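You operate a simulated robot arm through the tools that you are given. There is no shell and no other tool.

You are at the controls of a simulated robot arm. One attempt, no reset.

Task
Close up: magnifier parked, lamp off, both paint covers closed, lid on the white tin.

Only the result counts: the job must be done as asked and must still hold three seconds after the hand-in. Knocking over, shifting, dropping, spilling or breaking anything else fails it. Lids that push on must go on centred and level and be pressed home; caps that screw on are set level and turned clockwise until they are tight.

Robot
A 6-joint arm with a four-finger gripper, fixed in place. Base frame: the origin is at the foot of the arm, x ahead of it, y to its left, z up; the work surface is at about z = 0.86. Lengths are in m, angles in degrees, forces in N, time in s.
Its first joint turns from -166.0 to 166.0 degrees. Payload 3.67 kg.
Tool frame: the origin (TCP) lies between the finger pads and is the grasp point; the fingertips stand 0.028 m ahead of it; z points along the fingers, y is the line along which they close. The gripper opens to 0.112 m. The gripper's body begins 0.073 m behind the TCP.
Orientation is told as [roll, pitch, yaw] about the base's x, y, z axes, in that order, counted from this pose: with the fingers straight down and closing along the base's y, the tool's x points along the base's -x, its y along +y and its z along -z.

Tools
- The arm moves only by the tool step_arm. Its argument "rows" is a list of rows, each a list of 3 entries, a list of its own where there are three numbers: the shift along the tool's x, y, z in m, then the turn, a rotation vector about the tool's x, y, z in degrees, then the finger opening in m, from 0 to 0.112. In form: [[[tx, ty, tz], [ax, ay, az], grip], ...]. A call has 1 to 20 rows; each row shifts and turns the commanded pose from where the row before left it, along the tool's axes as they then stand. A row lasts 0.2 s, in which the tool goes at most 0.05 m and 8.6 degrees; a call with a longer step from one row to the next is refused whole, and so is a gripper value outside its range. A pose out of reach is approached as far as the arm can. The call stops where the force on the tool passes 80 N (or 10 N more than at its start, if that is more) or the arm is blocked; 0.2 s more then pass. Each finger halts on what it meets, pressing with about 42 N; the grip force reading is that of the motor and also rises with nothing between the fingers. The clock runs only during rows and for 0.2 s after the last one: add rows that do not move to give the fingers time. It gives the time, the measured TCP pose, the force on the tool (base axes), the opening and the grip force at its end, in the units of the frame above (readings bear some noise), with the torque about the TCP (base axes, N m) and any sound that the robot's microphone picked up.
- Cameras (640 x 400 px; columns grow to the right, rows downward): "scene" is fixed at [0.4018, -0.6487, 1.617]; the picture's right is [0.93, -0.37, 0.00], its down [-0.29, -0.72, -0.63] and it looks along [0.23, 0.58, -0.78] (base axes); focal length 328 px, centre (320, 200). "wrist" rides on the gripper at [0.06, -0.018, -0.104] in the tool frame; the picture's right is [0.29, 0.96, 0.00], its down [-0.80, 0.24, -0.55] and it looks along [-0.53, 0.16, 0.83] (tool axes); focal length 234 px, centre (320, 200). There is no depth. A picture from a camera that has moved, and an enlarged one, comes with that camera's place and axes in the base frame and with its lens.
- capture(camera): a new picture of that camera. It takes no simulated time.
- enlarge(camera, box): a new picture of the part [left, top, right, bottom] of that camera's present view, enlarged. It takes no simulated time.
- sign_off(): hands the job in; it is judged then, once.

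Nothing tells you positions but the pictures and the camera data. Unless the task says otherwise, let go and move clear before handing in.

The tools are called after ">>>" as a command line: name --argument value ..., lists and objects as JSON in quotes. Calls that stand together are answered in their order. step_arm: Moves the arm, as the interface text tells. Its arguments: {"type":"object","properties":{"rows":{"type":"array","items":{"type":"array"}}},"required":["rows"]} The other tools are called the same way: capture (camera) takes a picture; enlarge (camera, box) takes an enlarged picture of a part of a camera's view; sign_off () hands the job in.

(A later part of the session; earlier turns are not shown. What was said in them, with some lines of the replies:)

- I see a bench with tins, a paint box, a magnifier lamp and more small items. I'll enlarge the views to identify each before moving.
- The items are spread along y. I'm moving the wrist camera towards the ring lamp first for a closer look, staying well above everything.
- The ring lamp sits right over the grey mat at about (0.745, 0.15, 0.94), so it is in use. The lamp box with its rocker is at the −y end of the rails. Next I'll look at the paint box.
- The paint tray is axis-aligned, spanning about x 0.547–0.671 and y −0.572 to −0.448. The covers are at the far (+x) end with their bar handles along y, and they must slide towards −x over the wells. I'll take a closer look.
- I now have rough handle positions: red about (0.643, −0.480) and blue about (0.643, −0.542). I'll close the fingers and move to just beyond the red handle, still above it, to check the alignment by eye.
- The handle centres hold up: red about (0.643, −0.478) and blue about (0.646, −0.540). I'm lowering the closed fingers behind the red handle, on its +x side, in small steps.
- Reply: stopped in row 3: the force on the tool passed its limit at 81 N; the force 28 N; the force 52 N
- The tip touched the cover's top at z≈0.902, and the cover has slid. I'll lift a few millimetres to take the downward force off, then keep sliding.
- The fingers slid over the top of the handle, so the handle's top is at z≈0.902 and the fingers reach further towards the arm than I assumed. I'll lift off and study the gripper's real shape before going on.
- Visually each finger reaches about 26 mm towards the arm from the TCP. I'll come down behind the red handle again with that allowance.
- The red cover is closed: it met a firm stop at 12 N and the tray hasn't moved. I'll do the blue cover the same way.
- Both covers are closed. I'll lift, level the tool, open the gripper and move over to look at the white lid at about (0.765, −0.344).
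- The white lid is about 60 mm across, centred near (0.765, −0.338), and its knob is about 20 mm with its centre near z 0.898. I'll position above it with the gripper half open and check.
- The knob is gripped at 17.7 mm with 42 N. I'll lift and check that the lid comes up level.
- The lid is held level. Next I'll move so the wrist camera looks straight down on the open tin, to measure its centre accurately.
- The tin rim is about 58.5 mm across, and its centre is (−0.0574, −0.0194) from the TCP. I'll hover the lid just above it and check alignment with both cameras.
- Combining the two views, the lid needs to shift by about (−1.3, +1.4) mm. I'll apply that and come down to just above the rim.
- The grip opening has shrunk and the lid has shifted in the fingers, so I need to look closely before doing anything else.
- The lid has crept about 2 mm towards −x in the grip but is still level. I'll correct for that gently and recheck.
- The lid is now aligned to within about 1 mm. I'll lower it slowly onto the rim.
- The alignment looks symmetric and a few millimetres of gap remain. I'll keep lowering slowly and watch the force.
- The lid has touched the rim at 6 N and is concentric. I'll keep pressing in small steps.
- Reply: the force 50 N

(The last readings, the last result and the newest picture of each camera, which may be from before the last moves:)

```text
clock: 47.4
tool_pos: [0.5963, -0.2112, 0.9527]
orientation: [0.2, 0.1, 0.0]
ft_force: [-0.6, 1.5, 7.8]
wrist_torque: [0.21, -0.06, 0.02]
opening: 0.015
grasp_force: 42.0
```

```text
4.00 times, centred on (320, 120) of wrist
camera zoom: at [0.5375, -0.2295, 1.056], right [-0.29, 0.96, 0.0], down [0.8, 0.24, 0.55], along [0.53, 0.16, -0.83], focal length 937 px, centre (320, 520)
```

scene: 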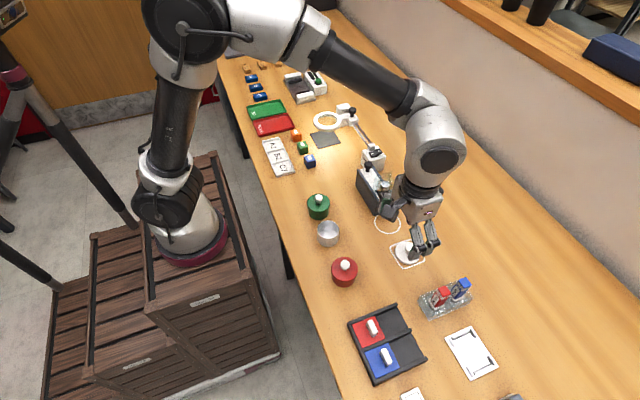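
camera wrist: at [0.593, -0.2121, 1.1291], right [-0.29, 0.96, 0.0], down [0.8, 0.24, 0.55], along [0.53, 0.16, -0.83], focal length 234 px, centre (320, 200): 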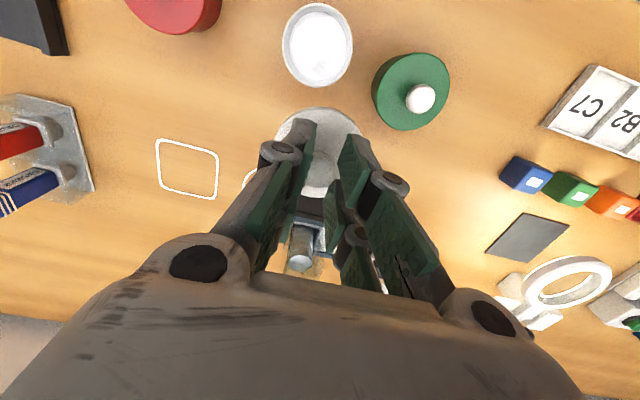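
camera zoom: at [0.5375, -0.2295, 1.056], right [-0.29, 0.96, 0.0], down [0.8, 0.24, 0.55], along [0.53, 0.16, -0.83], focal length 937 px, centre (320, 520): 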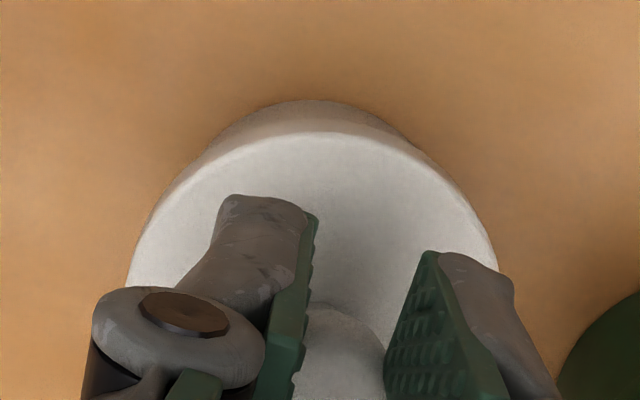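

Force peaked at 50 N and then fell as the lid slid down over the rim. I'll keep pressing until it seats firmly.

>>> step_arm --rows '[[[0, 0, 0.001], [0, 0, 0], 0.0], [[0, 0, 0], [0, 0, 0], 0.0]]'

>>> step_arm --rows '[[[0, 0, 0.001], [0, 0, 0], 0.0], [[0, 0, 0], [0, 0, 0], 0.0]]'

>>> enlarge --camera "scene" --box '[305, 210, 353, 250]'

```text
clock: 48.0
tool_pos: [0.5958, -0.211, 0.9519]
orientation: [0.0, 0.0, 0.0]
ft_force: [-1.4, -0.1, 11.3]
wrist_torque: [0.3, -0.12, 0.02]
opening: 0.0149
grasp_force: 41.9
```

```text
clock: 48.6
tool_pos: [0.5966, -0.2121, 0.9506]
orientation: [0.0, 0.0, 0.0]
ft_force: [3.8, -1.1, 20.0]
wrist_torque: [0.39, -0.66, -0.1]
opening: 0.0148
grasp_force: 42.0
heard: snap
```

```text
10.00 times, centred on (329, 230) of scene
camera zoom: at [0.4018, -0.6487, 1.617], right [0.93, -0.37, 0.0], down [-0.29, -0.72, -0.63], along [0.23, 0.58, -0.78], focal length 3281 px, centre (230, -100)
```

zoom: 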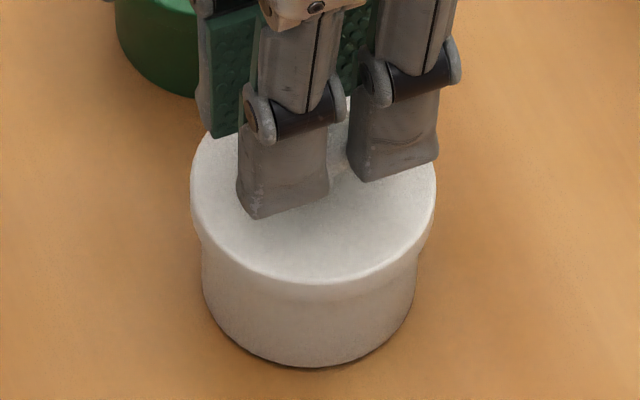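

I heard a snap, so the lid is home. I'll open the fingers gently and back away.

>>> step_arm --rows '[[[0, 0, 0], [0, 0, 0], 0.015], [[0, 0, 0], [0, 0, 0], 0.025], [[0, 0, 0], [0, 0, 0], 0.04], [[0, 0, 0], [0, 0, 0], 0.045]]'

>>> enlarge --camera "scene" --box '[305, 210, 353, 250]'

>>> step_arm --rows '[[[0, 0, -0.01], [0, 0, 0], 0.045], [[0, 0, -0.03], [0, 0, 0], 0.045], [[0, 0, -0.04], [0, 0, 0], 0.045], [[-0.03, 0, -0.02], [0, 0, 0], 0.045], [[-0.03, 0.02, 0], [0, 0, 0], 0.045], [[0, 0, 0], [0, 0, 0], 0.045]]'

>>> enlarge --camera "scene" --box '[305, 210, 353, 250]'

>>> capture --camera "wrist"

```text
clock: 49.6
tool_pos: [0.5959, -0.2121, 0.9521]
orientation: [0.0, 0.0, 0.0]
ft_force: [-0.7, 0.3, 0.2]
wrist_torque: [-0.01, -0.04, -0.02]
opening: 0.0451
grasp_force: 0.2
```

```text
10.00 times, centred on (329, 230) of scene
camera zoom: at [0.4018, -0.6487, 1.617], right [0.93, -0.37, 0.0], down [-0.29, -0.72, -0.63], along [0.23, 0.58, -0.78], focal length 3281 px, centre (230, -100)
```

zoom: 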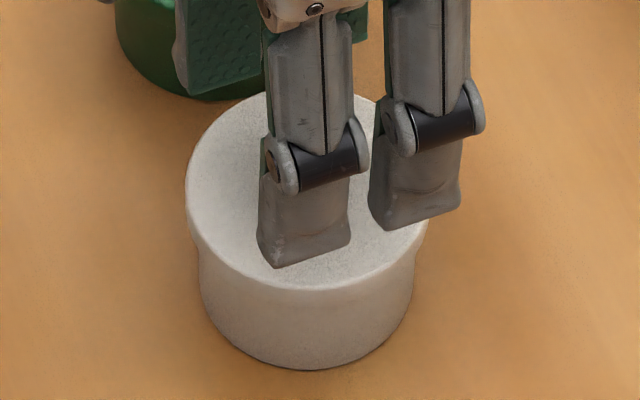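

```text
clock: 51.0
tool_pos: [0.6584, -0.1914, 1.0517]
orientation: [0.0, 0.0, 0.0]
ft_force: [0.4, -0.2, -0.7]
wrist_torque: [-0.04, 0.03, 0.0]
opening: 0.0446
grasp_force: 0.1
```

```text
10.00 times, centred on (329, 230) of scene
camera zoom: at [0.4018, -0.6487, 1.617], right [0.93, -0.37, 0.0], down [-0.29, -0.72, -0.63], along [0.23, 0.58, -0.78], focal length 3281 px, centre (230, -100)
```

zoom: 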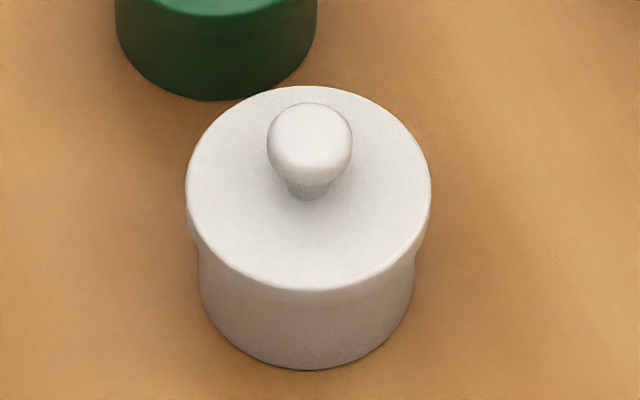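

```text
taken
camera wrist: at [0.5996, -0.2092, 1.1557], right [-0.29, 0.96, 0.0], down [0.8, 0.24, 0.55], along [0.53, 0.16, -0.83], focal length 234 px, centre (320, 200)
```

wrist: 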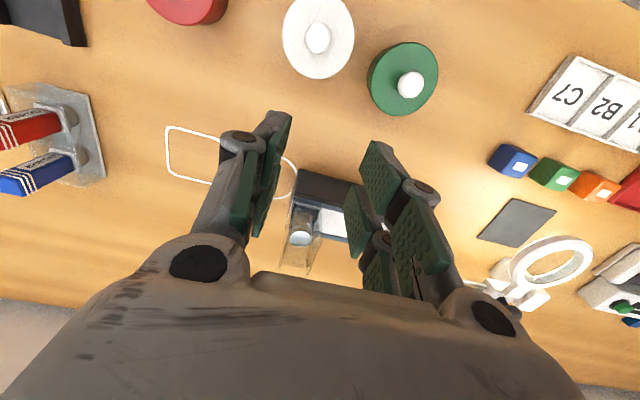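

The lid is on, centred and level. Next I'll inspect the lamp box rocker.

>>> step_arm --rows '[[[-0.0194, 0.0362, -0.0036], [0, 0, 0], 0.06], [[-0.0194, 0.0362, -0.0036], [0, 0, 0], 0.08], [[-0.0194, 0.0362, -0.0036], [0, 0, 0], 0.1], [[-0.0194, 0.0362, -0.0036], [0, 0, 0], 0.112], [[-0.0194, 0.0362, -0.0036], [0, 0, 0], 0.112], [[0, 0, 0], [0, 0, 0], 0.112]]'

>>> capture --camera "wrist"

>>> enlarge --camera "wrist" --box '[240, 100, 400, 200]'

>>> enlarge --camera "scene" --box '[340, 120, 412, 165]'

```text
clock: 52.4
tool_pos: [0.754, -0.0104, 1.0692]
orientation: [0.0, 0.0, 0.0]
ft_force: [-0.5, -0.4, 0.7]
wrist_torque: [0.0, 0.01, 0.02]
opening: 0.1117
grasp_force: 0.1
```

```text
taken
camera wrist: at [0.6951, -0.028, 1.1726], right [-0.29, 0.96, 0.0], down [0.8, 0.24, 0.55], along [0.53, 0.16, -0.83], focal length 234 px, centre (320, 200)
```

wrist: 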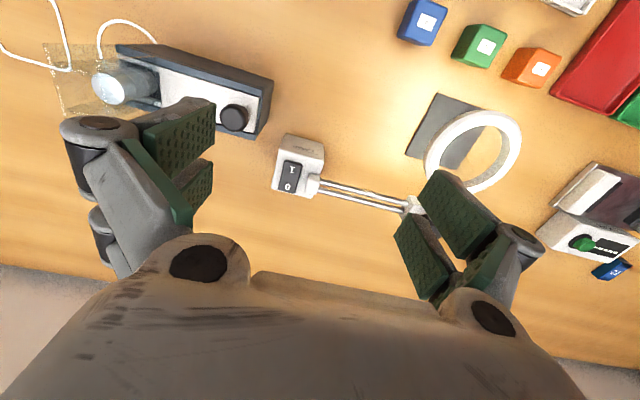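

```text
4.00 times, centred on (320, 150) of wrist
camera zoom: at [0.6951, -0.028, 1.1726], right [-0.29, 0.96, 0.0], down [0.8, 0.24, 0.55], along [0.53, 0.16, -0.83], focal length 937 px, centre (320, 400)
```

zoom: 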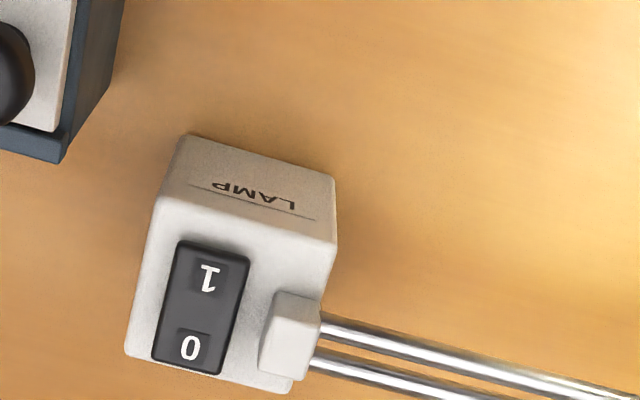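

```text
8.89 times, centred on (376, 142) of scene
camera zoom: at [0.4018, -0.6487, 1.617], right [0.93, -0.37, 0.0], down [-0.29, -0.72, -0.63], along [0.23, 0.58, -0.78], focal length 2917 px, centre (-178, 711)
```

zoom: 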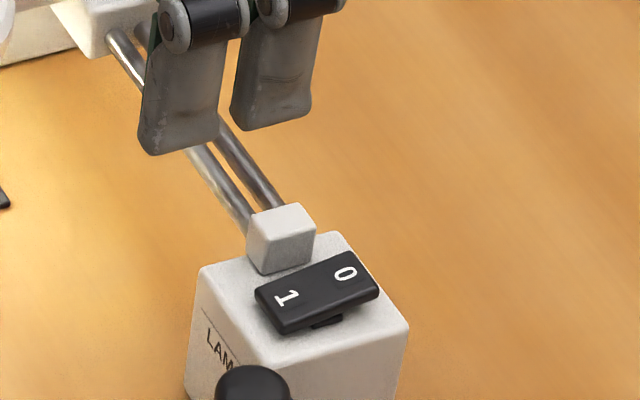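

The lamp box rocker lies along x at y≈−0.0245. Its "1" end is pressed, and the raised "0" end is at about (0.844, −0.0245, 0.93). I'll close the fingers and bring the front prong over the "0" end.

>>> step_arm --rows '[[[-0.036, -0.006, 0.01], [0, 0, 0], 0.06], [[-0.036, -0.006, 0.02], [0, 0, 0], 0.03], [[-0.036, -0.005, 0.02], [0, 0, 0], 0.0], [[0, 0, 0.02], [0, 0, 0], 0.0], [[0, 0, 0.01], [0, 0, 0], 0.0], [[0, 0, 0], [0, 0, 0], 0.0]]'

>>> enlarge --camera "wrist" --box '[240, 60, 400, 160]'

>>> enlarge --camera "scene" --box '[340, 120, 412, 165]'

```text
clock: 53.8
tool_pos: [0.8605, -0.0273, 0.9888]
orientation: [0.0, 0.0, 0.0]
ft_force: [-0.4, 0.5, -0.2]
wrist_torque: [0.03, -0.01, -0.02]
opening: 0.0
grasp_force: 35.9
```

```text
4.00 times, centred on (320, 110) of wrist
camera zoom: at [0.8022, -0.0443, 1.0926], right [-0.29, 0.96, 0.0], down [0.8, 0.24, 0.55], along [0.53, 0.16, -0.83], focal length 937 px, centre (320, 560)
```

zoom: 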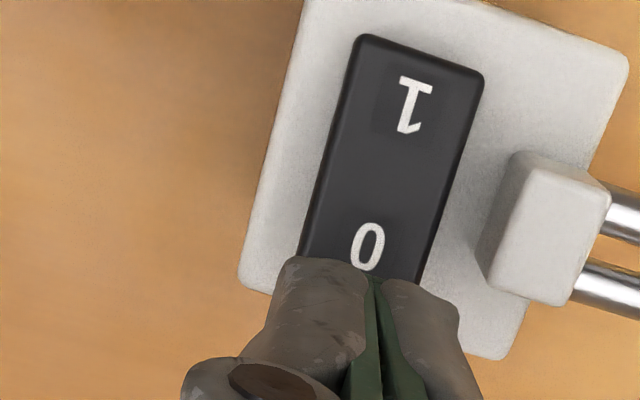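

```text
8.89 times, centred on (376, 142) of scene
camera zoom: at [0.4018, -0.6487, 1.617], right [0.93, -0.37, 0.0], down [-0.29, -0.72, -0.63], along [0.23, 0.58, -0.78], focal length 2917 px, centre (-178, 711)
```

zoom: 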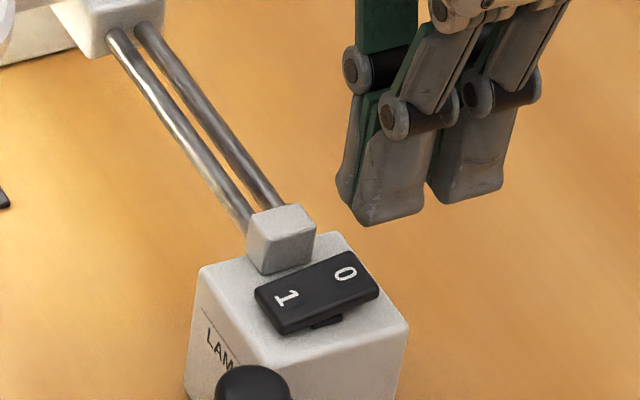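

>>> step_arm --rows '[[[0, 0.001, 0.008], [0, 0, 0], 0.0], [[0, 0, 0.006], [0, 0, 0], 0.0], [[0, 0, 0], [0, 0, 0], 0.0]]'

>>> enlarge --camera "scene" --box '[340, 120, 412, 165]'

>>> step_arm --rows '[[[0, 0, 0.002], [0, 0, 0], 0.0], [[0, 0, 0.002], [0, 0, 0], 0.0], [[0, 0, 0.002], [0, 0, 0], 0.0]]'

>>> step_arm --rows '[[[0, 0, 0.002], [0, 0, 0], 0.0], [[0, 0, 0.001], [0, 0, 0], 0.0]]'

>>> enlarge --camera "scene" --box '[340, 120, 412, 165]'

```text
clock: 54.6
tool_pos: [0.8624, -0.0247, 0.9764]
orientation: [-0.1, -0.1, 0.0]
ft_force: [0.2, -0.3, -1.3]
wrist_torque: [0.02, 0.0, 0.01]
opening: 0.0
grasp_force: 35.7
```

```text
8.89 times, centred on (376, 142) of scene
camera zoom: at [0.4018, -0.6487, 1.617], right [0.93, -0.37, 0.0], down [-0.29, -0.72, -0.63], along [0.23, 0.58, -0.78], focal length 2917 px, centre (-178, 711)
```

zoom: 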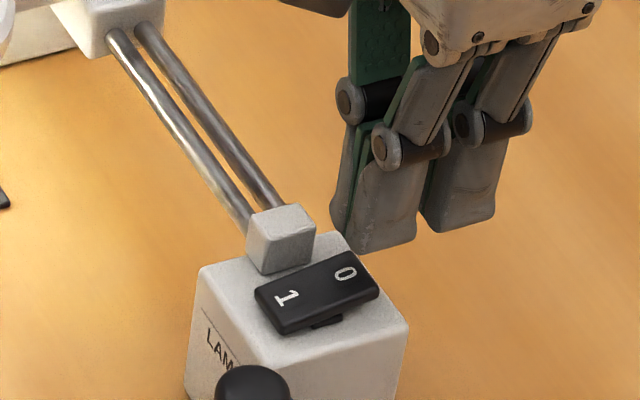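

```text
clock: 55.4
tool_pos: [0.8615, -0.0253, 0.9689]
orientation: [-0.1, 0.0, 0.0]
ft_force: [0.4, -0.2, 0.3]
wrist_torque: [-0.01, 0.0, 0.0]
opening: 0.0
grasp_force: 35.6
```

```text
clock: 56.0
tool_pos: [0.8617, -0.0266, 0.9662]
orientation: [-0.1, 0.0, -0.1]
ft_force: [-0.2, -0.5, 0.6]
wrist_torque: [0.01, 0.04, -0.03]
opening: 0.0002
grasp_force: 36.1
```

```text
8.89 times, centred on (376, 142) of scene
camera zoom: at [0.4018, -0.6487, 1.617], right [0.93, -0.37, 0.0], down [-0.29, -0.72, -0.63], along [0.23, 0.58, -0.78], focal length 2917 px, centre (-178, 711)
```

zoom: 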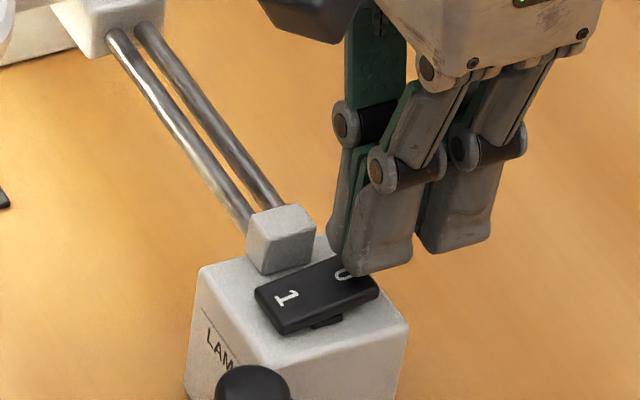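

>>> step_arm --rows '[[[0, 0, 0.002], [0, 0, 0], 0.0], [[0, 0, 0.001], [0, 0, 0], 0.0]]'

>>> step_arm --rows '[[[0, 0, 0.001], [0, 0, 0], 0.0], [[0, 0, 0.001], [0, 0, 0], 0.0]]'

>>> step_arm --rows '[[[0, 0, 0.001], [0, 0, 0], 0.0], [[0, 0, 0.001], [0, 0, 0], 0.0]]'

>>> enlarge --camera "scene" --box '[340, 120, 412, 165]'

```text
clock: 56.6
tool_pos: [0.862, -0.0265, 0.9634]
orientation: [0.0, 0.0, -0.1]
ft_force: [-0.3, 0.1, -0.2]
wrist_torque: [-0.02, 0.03, -0.02]
opening: 0.0001
grasp_force: 35.3
```

```text
clock: 57.2
tool_pos: [0.861, -0.0258, 0.962]
orientation: [0.0, -0.1, 0.0]
ft_force: [-1.1, -0.5, 0.3]
wrist_torque: [0.01, 0.0, 0.02]
opening: 0.0001
grasp_force: 35.4
```

```text
clock: 57.8
tool_pos: [0.8612, -0.0269, 0.9598]
orientation: [-0.1, 0.0, 0.0]
ft_force: [0.5, 0.3, -0.6]
wrist_torque: [-0.01, 0.02, 0.0]
opening: 0.0
grasp_force: 35.1
```

```text
8.89 times, centred on (376, 142) of scene
camera zoom: at [0.4018, -0.6487, 1.617], right [0.93, -0.37, 0.0], down [-0.29, -0.72, -0.63], along [0.23, 0.58, -0.78], focal length 2917 px, centre (-178, 711)
```

zoom: 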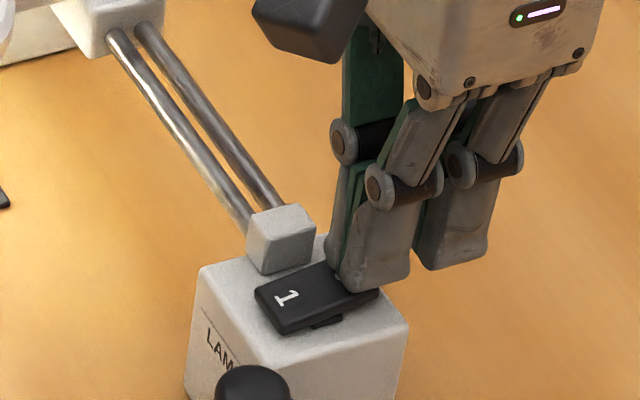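

>>> step_arm --rows '[[[0, 0, 0.001], [0, 0, 0], 0.0], [[0, 0, 0.001], [0, 0, 0], 0.0]]'

>>> step_arm --rows '[[[0, 0, 0.001], [0, 0, 0], 0.0], [[0, 0, 0.001], [0, 0, 0], 0.0]]'

>>> step_arm --rows '[[[0, 0, 0.001], [0, 0, 0], 0.0], [[0, 0, 0.001], [0, 0, 0], 0.0]]'

>>> enlarge --camera "scene" --box '[340, 120, 412, 165]'

```text
clock: 58.4
tool_pos: [0.8605, -0.0264, 0.9583]
orientation: [0.0, 0.0, 0.0]
ft_force: [0.0, 0.1, 1.7]
wrist_torque: [-0.01, 0.02, 0.03]
opening: 0.0059
grasp_force: 35.4
```

```text
clock: 59.0
tool_pos: [0.8621, -0.0261, 0.9555]
orientation: [0.0, 0.0, 0.0]
ft_force: [0.7, 0.1, -0.7]
wrist_torque: [-0.01, -0.02, -0.02]
opening: 0.0
grasp_force: 35.6
heard: click
```

```text
clock: 59.6
tool_pos: [0.8619, -0.0268, 0.955]
orientation: [-0.1, 0.0, 0.0]
ft_force: [-1.0, -1.4, 12.8]
wrist_torque: [-0.03, 0.31, 0.06]
opening: 0.0062
grasp_force: 35.8
```

```text
8.89 times, centred on (376, 142) of scene
camera zoom: at [0.4018, -0.6487, 1.617], right [0.93, -0.37, 0.0], down [-0.29, -0.72, -0.63], along [0.23, 0.58, -0.78], focal length 2917 px, centre (-178, 711)
```

zoom: 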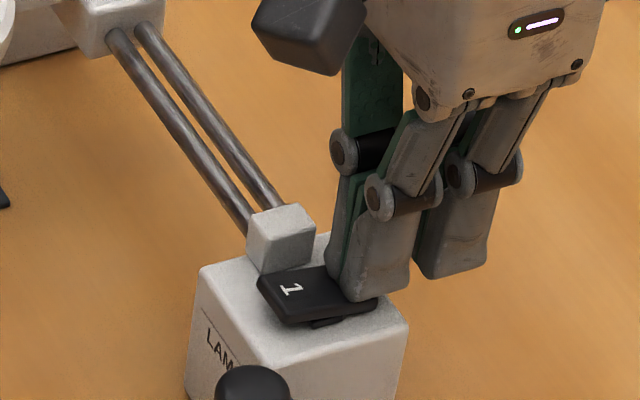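

There was a click and the rocker flipped to "0", with its "1" end now up. I'll lift off and go look at the magnifier carriage.

>>> step_arm --rows '[[[0, 0, -0.04], [0, 0, 0], 0.0], [[0, 0, -0.04], [0, 0, 0], 0.0], [[0, 0, -0.04], [0, 0, 0], 0.03], [[0.03, 0.036, 0], [0, 0, 0], 0.06], [[0.03, 0.036, 0], [0, 0, 0], 0.09], [[0.03, 0.036, 0], [0, 0, 0], 0.112], [[0.03, 0.036, 0], [0, 0, 0], 0.112], [[0, 0, 0], [0, 0, 0], 0.112]]'

>>> capture --camera "wrist"

>>> enlarge --camera "wrist" --box '[220, 90, 420, 215]'

>>> enlarge --camera "scene" --box '[300, 95, 412, 165]'

```text
clock: 61.4
tool_pos: [0.7398, 0.117, 1.0754]
orientation: [0.0, 0.0, 0.0]
ft_force: [-0.3, 1.1, -0.3]
wrist_torque: [0.0, 0.01, 0.0]
opening: 0.1119
grasp_force: 0.1
```

```text
taken
camera wrist: at [0.6812, 0.1001, 1.1789], right [-0.29, 0.96, 0.0], down [0.8, 0.24, 0.55], along [0.53, 0.16, -0.83], focal length 234 px, centre (320, 200)
```

wrist: 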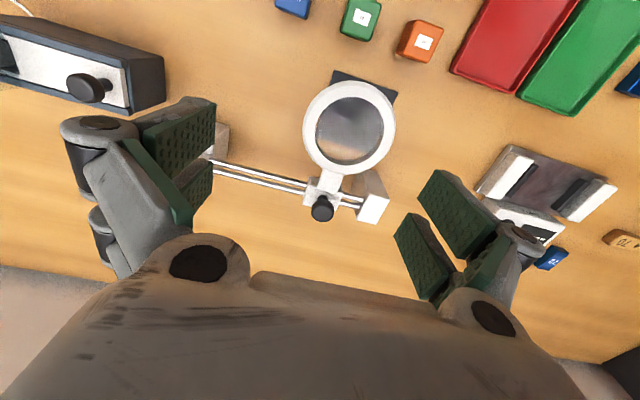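

```text
3.20 times, centred on (320, 152) of wrist
camera zoom: at [0.6812, 0.1001, 1.1789], right [-0.29, 0.96, 0.0], down [0.8, 0.24, 0.55], along [0.53, 0.16, -0.83], focal length 749 px, centre (320, 352)
```

zoom: 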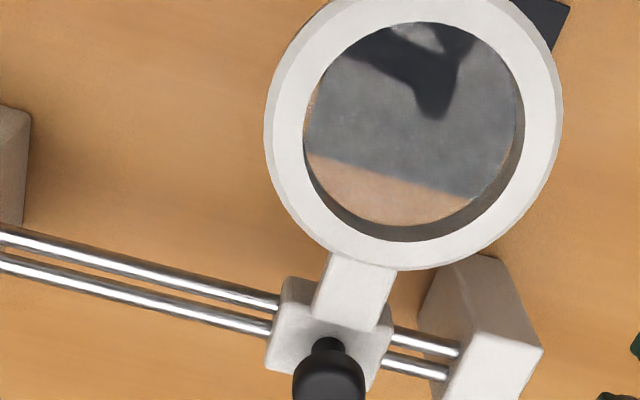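

```text
5.71 times, centred on (356, 130) of scene
camera zoom: at [0.4018, -0.6487, 1.617], right [0.93, -0.37, 0.0], down [-0.29, -0.72, -0.63], along [0.23, 0.58, -0.78], focal length 1875 px, centre (114, 600)
```

zoom: 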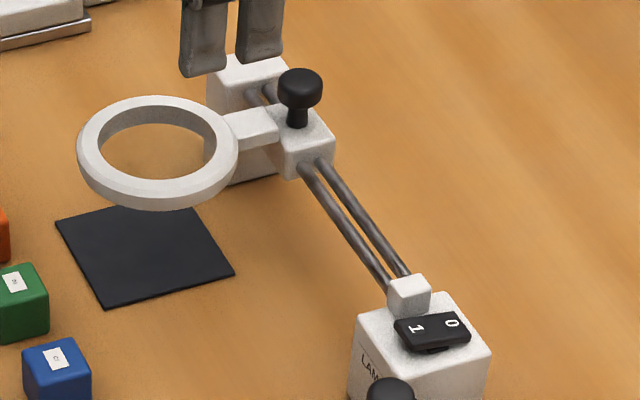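

The lamp is off. The carriage knob is at about (0.832, 0.149, 0.956) on rails running along y. The ring is over the mat, so parking it means sliding the carriage to the lamp-box end. I'll come down with closed fingers on the +y side of the knob.

>>> step_arm --rows '[[[-0.032, 0.022, 0], [0, 0, 0], 0.07], [[-0.032, 0.022, 0], [0, 0, 0], 0.03], [[-0.03, 0.022, 0.015], [0, 0, 0], 0.0], [[0, 0, 0.025], [0, 0, 0], 0.0], [[0, 0, 0.02], [0, 0, 0], 0.0], [[0, 0, 0], [0, 0, 0], 0.0]]'

>>> capture --camera "wrist"

>>> enlarge --camera "wrist" --box '[220, 60, 420, 185]'

>>> enlarge --camera "scene" --box '[320, 85, 400, 135]'

```text
clock: 62.8
tool_pos: [0.8371, 0.1851, 1.0123]
orientation: [0.0, 0.0, 0.0]
ft_force: [-0.4, -0.5, -0.1]
wrist_torque: [0.0, 0.0, 0.0]
opening: 0.0002
grasp_force: 35.5
```

```text
taken
camera wrist: at [0.7773, 0.1676, 1.1167], right [-0.29, 0.96, 0.0], down [0.8, 0.24, 0.55], along [0.53, 0.16, -0.83], focal length 234 px, centre (320, 200)
```

wrist: 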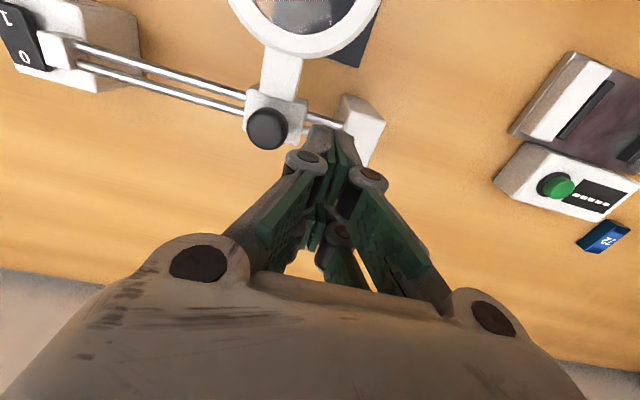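

```text
3.20 times, centred on (320, 122) of wrist
camera zoom: at [0.7773, 0.1676, 1.1167], right [-0.29, 0.96, 0.0], down [0.8, 0.24, 0.55], along [0.53, 0.16, -0.83], focal length 749 px, centre (320, 448)
```

zoom: 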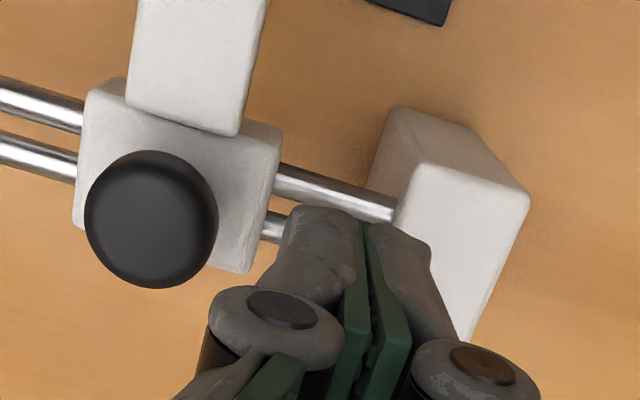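

```text
8.00 times, centred on (360, 110) of scene
camera zoom: at [0.4018, -0.6487, 1.617], right [0.93, -0.37, 0.0], down [-0.29, -0.72, -0.63], along [0.23, 0.58, -0.78], focal length 2625 px, centre (0, 920)
```

zoom: 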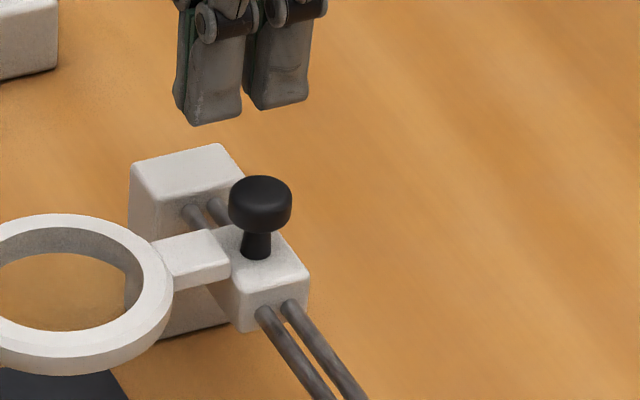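

>>> step_arm --rows '[[[0.003, -0.005, 0.01], [0, 0, 0], 0.0], [[0, 0, 0.012], [0, 0, 0], 0.0], [[0, 0, 0.006], [0, 0, 0], 0.0], [[0, 0, 0.006], [0, 0, 0], 0.0], [[0, 0, 0], [0, 0, 0], 0.0]]'

>>> enlarge --camera "wrist" --box '[220, 60, 420, 185]'

>>> enlarge --camera "scene" --box '[320, 85, 400, 135]'

```text
clock: 64.0
tool_pos: [0.8327, 0.1786, 0.9783]
orientation: [0.0, 0.0, 0.1]
ft_force: [-0.4, 0.3, -0.6]
wrist_torque: [-0.02, -0.02, -0.01]
opening: 0.0001
grasp_force: 35.8
```

```text
3.20 times, centred on (320, 122) of wrist
camera zoom: at [0.774, 0.1618, 1.0825], right [-0.29, 0.96, 0.0], down [0.8, 0.24, 0.55], along [0.53, 0.16, -0.83], focal length 749 px, centre (320, 448)
```

zoom: 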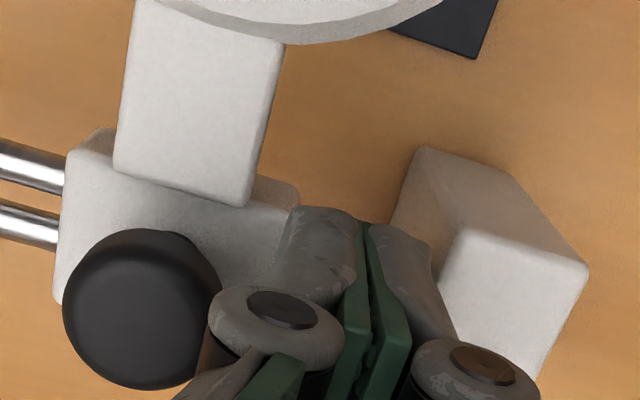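

```text
8.00 times, centred on (360, 110) of scene
camera zoom: at [0.4018, -0.6487, 1.617], right [0.93, -0.37, 0.0], down [-0.29, -0.72, -0.63], along [0.23, 0.58, -0.78], focal length 2625 px, centre (0, 920)
```

zoom: 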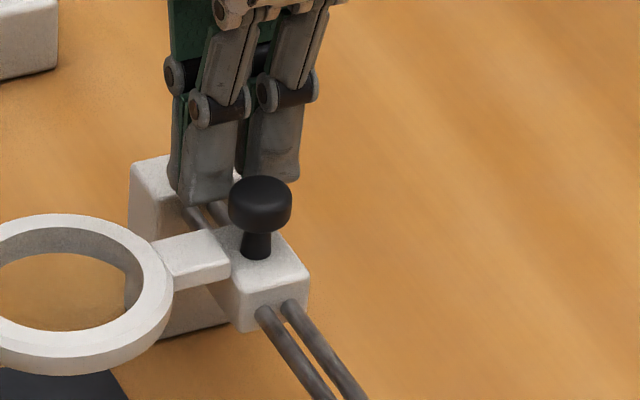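

>>> step_arm --rows '[[[0, -0.005, 0], [0, 0, 0], 0.0], [[0, -0.005, 0], [0, 0, 0], 0.0], [[0, -0.005, 0], [0, 0, 0], 0.0], [[0, -0.005, 0], [0, 0, 0], 0.0]]'

>>> enlarge --camera "wrist" --box '[220, 60, 420, 185]'

>>> enlarge --camera "scene" --box '[310, 85, 410, 150]'

```text
clock: 65.0
tool_pos: [0.832, 0.1584, 0.9793]
orientation: [0.0, 0.0, 0.1]
ft_force: [0.0, 0.3, 0.0]
wrist_torque: [0.02, 0.02, 0.0]
opening: 0.0
grasp_force: 35.4
```

```text
3.20 times, centred on (320, 122) of wrist
camera zoom: at [0.7731, 0.1414, 1.0826], right [-0.29, 0.96, 0.0], down [0.8, 0.24, 0.55], along [0.53, 0.16, -0.83], focal length 749 px, centre (320, 448)
```

zoom: 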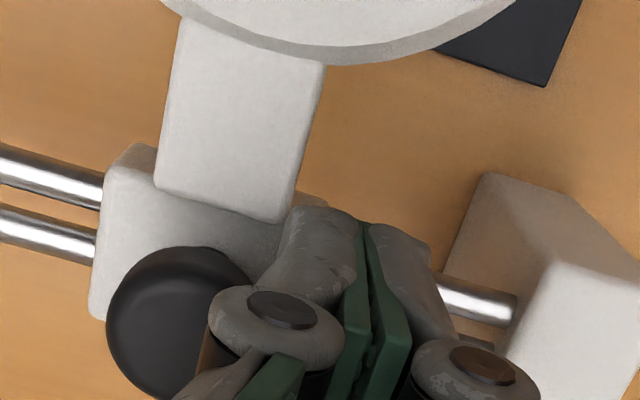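

```text
6.15 times, centred on (360, 118) of scene
camera zoom: at [0.4018, -0.6487, 1.617], right [0.93, -0.37, 0.0], down [-0.29, -0.72, -0.63], along [0.23, 0.58, -0.78], focal length 2019 px, centre (74, 708)
```

zoom: 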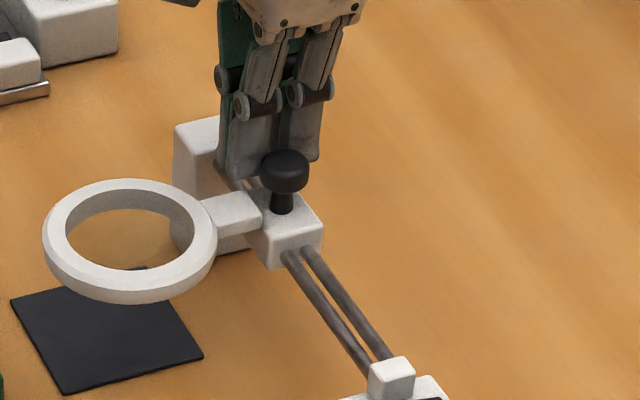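

The carriage is sliding freely. I'll keep pushing it towards the lamp-box end.

>>> step_arm --rows '[[[0, -0.005, 0], [0, 0, 0], 0.0], [[0, -0.005, 0], [0, 0, 0], 0.0], [[0, -0.005, 0], [0, 0, 0], 0.0], [[0, -0.005, 0], [0, 0, 0], 0.0], [[0, -0.005, 0], [0, 0, 0], 0.0], [[0, -0.005, 0], [0, 0, 0], 0.0], [[0, -0.005, 0], [0, 0, 0], 0.0], [[0, -0.005, 0], [0, 0, 0], 0.0], [[0, -0.005, 0], [0, 0, 0], 0.0], [[0, -0.005, 0], [0, 0, 0], 0.0], [[0, -0.005, 0], [0, 0, 0], 0.0], [[0, -0.005, 0], [0, 0, 0], 0.0], [[0, -0.005, 0], [0, 0, 0], 0.0], [[0, -0.005, 0], [0, 0, 0], 0.0]]'

>>> enlarge --camera "wrist" --box '[160, 60, 420, 222]'

>>> enlarge --camera "scene" --box '[310, 95, 422, 165]'

```text
clock: 68.0
tool_pos: [0.8331, 0.0881, 0.9798]
orientation: [0.0, 0.0, -0.1]
ft_force: [0.7, 0.4, -0.1]
wrist_torque: [0.0, 0.01, 0.02]
opening: 0.0001
grasp_force: 35.4
```

```text
2.46 times, centred on (290, 141) of wrist
camera zoom: at [0.7742, 0.071, 1.0831], right [-0.29, 0.96, 0.0], down [0.8, 0.24, 0.55], along [0.53, 0.16, -0.83], focal length 576 px, centre (394, 345)
```

zoom: 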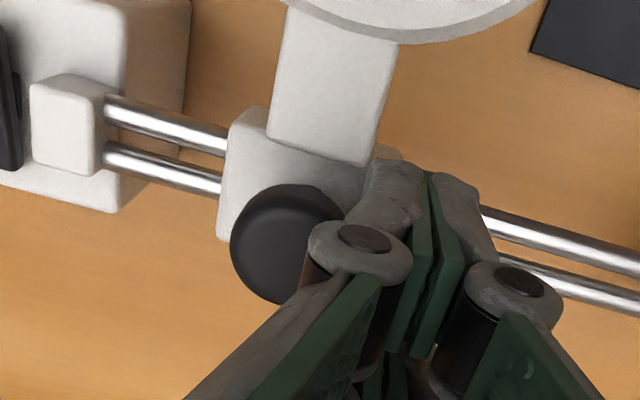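

```text
5.71 times, centred on (366, 130) of scene
camera zoom: at [0.4018, -0.6487, 1.617], right [0.93, -0.37, 0.0], down [-0.29, -0.72, -0.63], along [0.23, 0.58, -0.78], focal length 1875 px, centre (57, 600)
```

zoom: 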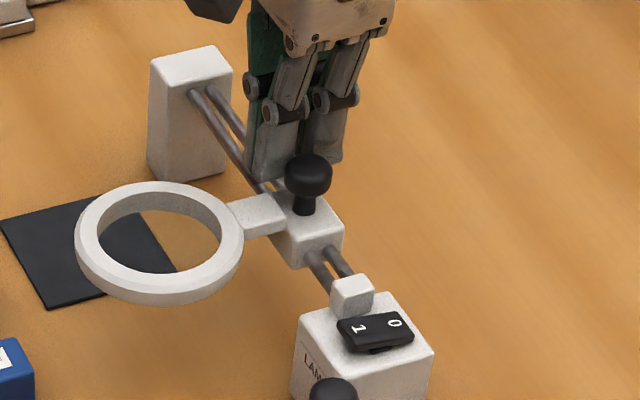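

>>> step_arm --rows '[[[0, -0.005, 0], [0, 0, 0], 0.0], [[0, -0.005, 0], [0, 0, 0], 0.0], [[0, -0.005, 0], [0, 0, 0], 0.0], [[0, -0.005, 0], [0, 0, 0], 0.0], [[0, -0.003, 0], [0, 0, 0], 0.0], [[0, 0, 0], [0, 0, 0], 0.0]]'

>>> enlarge --camera "wrist" --box '[160, 60, 420, 222]'

>>> step_arm --rows '[[[0, -0.002, 0], [0, 0, 0], 0.0], [[0, -0.002, 0], [0, 0, 0], 0.0]]'

>>> enlarge --camera "scene" --box '[310, 95, 422, 165]'

```text
clock: 69.4
tool_pos: [0.8331, 0.0723, 0.9796]
orientation: [0.3, -0.2, 0.0]
ft_force: [2.4, 77.8, 2.6]
wrist_torque: [1.36, -0.02, -0.38]
opening: 0.0
grasp_force: 35.6
```

```text
2.46 times, centred on (290, 141) of wrist
camera zoom: at [0.7736, 0.0543, 1.0828], right [-0.29, 0.96, 0.0], down [0.8, 0.24, 0.56], along [0.53, 0.16, -0.83], focal length 576 px, centre (394, 345)
```

zoom: 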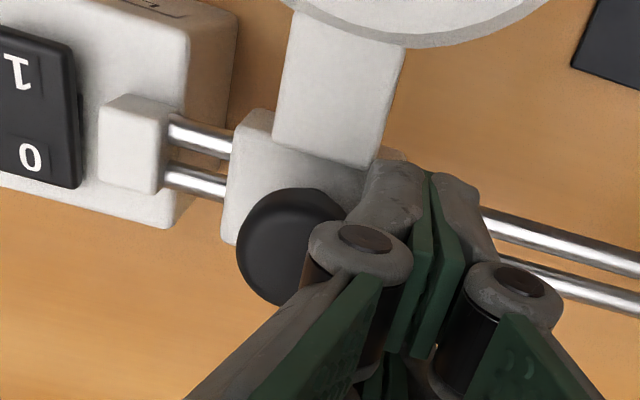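

```text
clock: 69.8
tool_pos: [0.8315, 0.0714, 0.9795]
orientation: [0.8, -0.3, 0.1]
ft_force: [-0.5, 46.8, -3.2]
wrist_torque: [0.88, -0.01, -0.27]
opening: 0.0
grasp_force: 35.9
stopped in row 2: the force on the tool passed its limit at 90 N (the readings are from after the stop); the commanded pose is now the measured one
```

```text
5.71 times, centred on (366, 130) of scene
camera zoom: at [0.4018, -0.6487, 1.617], right [0.93, -0.37, 0.0], down [-0.29, -0.72, -0.63], along [0.23, 0.58, -0.78], focal length 1875 px, centre (57, 600)
```

zoom: 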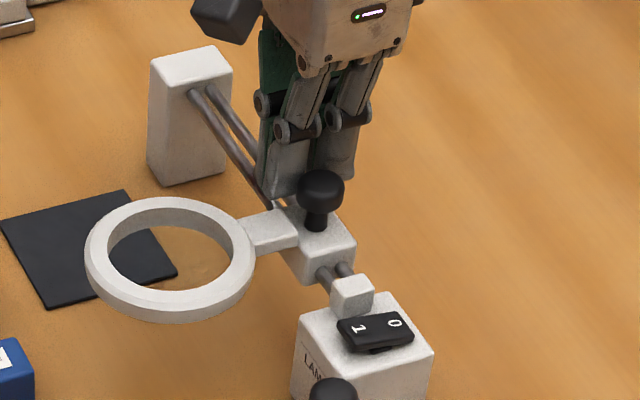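

The carriage hit the rail's end stop, with the ring clear of the mat, and nothing else shifted. I'll back off and lift clear, then check everything.

>>> step_arm --rows '[[[0, 0.004, 0], [0, 0, 0], 0.0], [[0, 0.006, 0], [0, 0, 0], 0.0], [[0, 0, 0], [0, 0, 0], 0.0], [[0, 0, -0.04], [0, 0, 0], 0.0], [[0, 0, -0.04], [0, 0, 0], 0.0], [[0, 0, -0.04], [0, 0, 0], 0.0], [[0.04, 0, -0.02], [0, 0, 0], 0.03], [[0.04, 0, -0.02], [0, 0, 0], 0.06], [[0.04, 0, -0.02], [0, 0, 0], 0.06], [[0, 0, 0], [0, 0, 0], 0.06]]'

>>> capture --camera "scene"

>>> enlarge --camera "scene" --box '[310, 95, 422, 165]'

>>> enlarge --camera "scene" --box '[300, 210, 428, 290]'

>>> enlarge --camera "scene" --box '[340, 280, 500, 380]'

>>> capture --camera "wrist"

```text
clock: 72.0
tool_pos: [0.7124, 0.0765, 1.1615]
orientation: [0.6, -0.2, 0.1]
ft_force: [0.3, -0.6, 0.4]
wrist_torque: [0.01, -0.01, 0.0]
opening: 0.0602
grasp_force: 0.1
```

```text
taken
```

scene: 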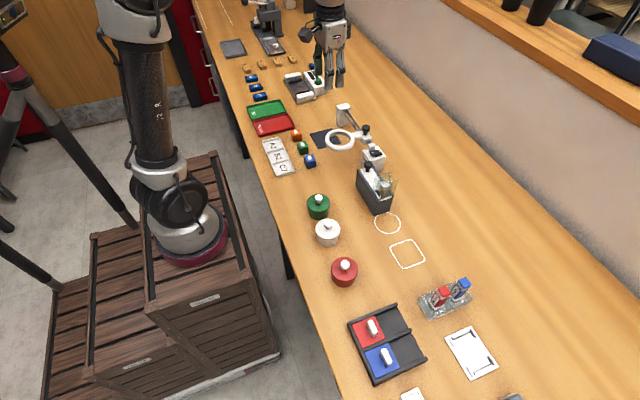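

```text
5.71 times, centred on (366, 130) of scene
camera zoom: at [0.4018, -0.6487, 1.617], right [0.93, -0.37, 0.0], down [-0.29, -0.72, -0.63], along [0.23, 0.58, -0.78], focal length 1875 px, centre (57, 600)
```

zoom: 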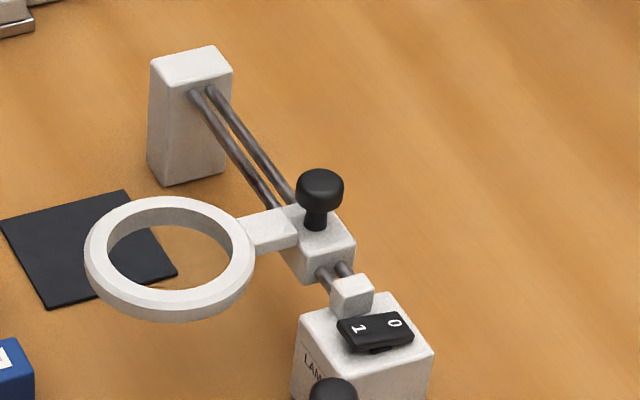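

```text
5.00 times, centred on (364, 250) of scene
camera zoom: at [0.4018, -0.6487, 1.617], right [0.93, -0.37, 0.0], down [-0.29, -0.72, -0.63], along [0.23, 0.58, -0.78], focal length 1641 px, centre (100, -50)
```

zoom: 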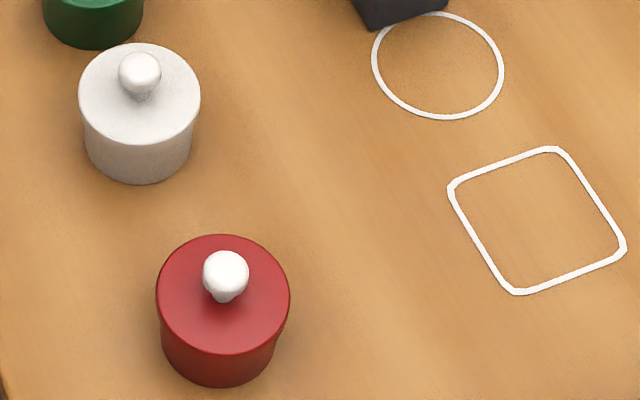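

```text
4.00 times, centred on (420, 330) of scene
camera zoom: at [0.4018, -0.6487, 1.617], right [0.93, -0.37, 0.0], down [-0.29, -0.72, -0.63], along [0.23, 0.58, -0.78], focal length 1312 px, centre (-80, -320)
```

zoom: 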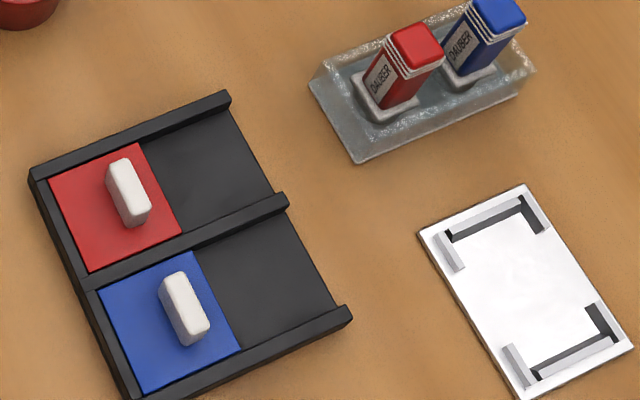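

```text
taken
camera wrist: at [0.6535, 0.0599, 1.2652], right [-0.29, 0.96, 0.01], down [0.8, 0.24, 0.56], along [0.53, 0.17, -0.83], focal length 234 px, centre (320, 200)
```

wrist: 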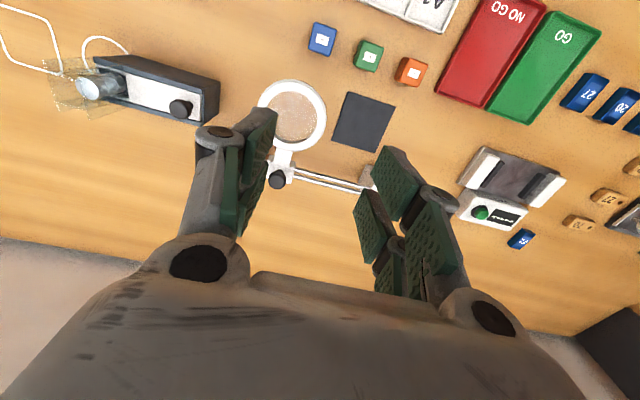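

>>> enlarge --camera "scene" --box '[308, 214, 348, 250]'

>>> enlarge --camera "scene" --box '[345, 290, 435, 390]'

>>> enlarge --camera "scene" --box '[345, 140, 415, 215]'

```text
11.11 times, centred on (328, 232) of scene
camera zoom: at [0.4018, -0.6487, 1.617], right [0.93, -0.37, 0.0], down [-0.29, -0.72, -0.63], along [0.23, 0.58, -0.78], focal length 3646 px, centre (231, -156)
```

zoom: 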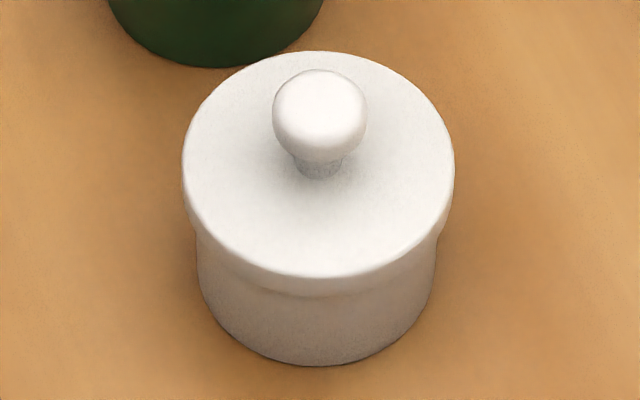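

```text
4.00 times, centred on (390, 340) of scene
camera zoom: at [0.4018, -0.6487, 1.617], right [0.93, -0.37, 0.0], down [-0.29, -0.72, -0.63], along [0.23, 0.58, -0.78], focal length 1312 px, centre (40, -360)
```

zoom: 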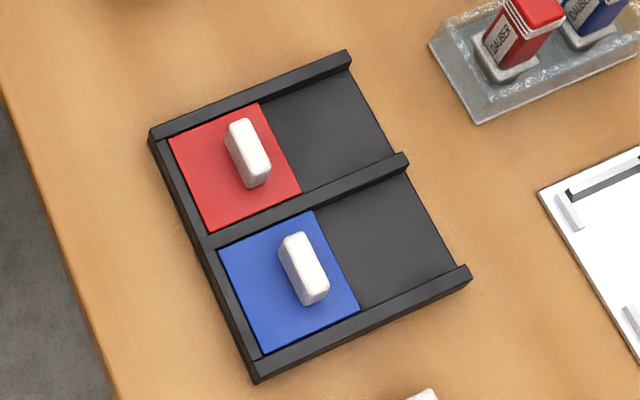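

```text
5.33 times, centred on (380, 178) of scene
camera zoom: at [0.4018, -0.6487, 1.617], right [0.93, -0.37, 0.0], down [-0.29, -0.72, -0.63], along [0.23, 0.58, -0.78], focal length 1750 px, centre (0, 320)
```

zoom: 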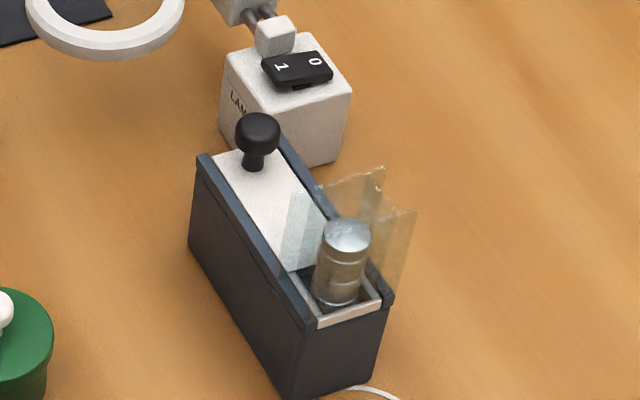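

All four items check out. Both covers are closed, the rocker is at "0", the magnifier is at its end stop off the mat, and the white lid snapped on level. The arm is clear, so I'm handing in.

>>> sign_off

```text
The job is handed in.
```

I've handed the job in with all four parts done, going by the last pictures and the sounds the microphone picked up. The sign-off reply gave no verdict.

- **Paint covers:** red and blue are both slid shut against their end stops, and the tray hasn't moved.
- **White tin:** the lid is on centred and level. I heard it snap home. The tin may have moved by less than a millimetre while I pressed.
- **Lamp:** the rocker clicked over to "0" and the light went out.
- **Magnifier:** it's slid along its rails to the stop at the lamp-box end, so the ring is clear of the mat. Nothing marks the parked position. I took it to be that end because the magnifier started over the mat near the other one.

I pushed hard in two places: about 80 N on the red cover's handle at first, and up to 90 N when the magnifier reached its stop. Neither caused any visible shift or damage. The arm was clear of everything when I handed in.
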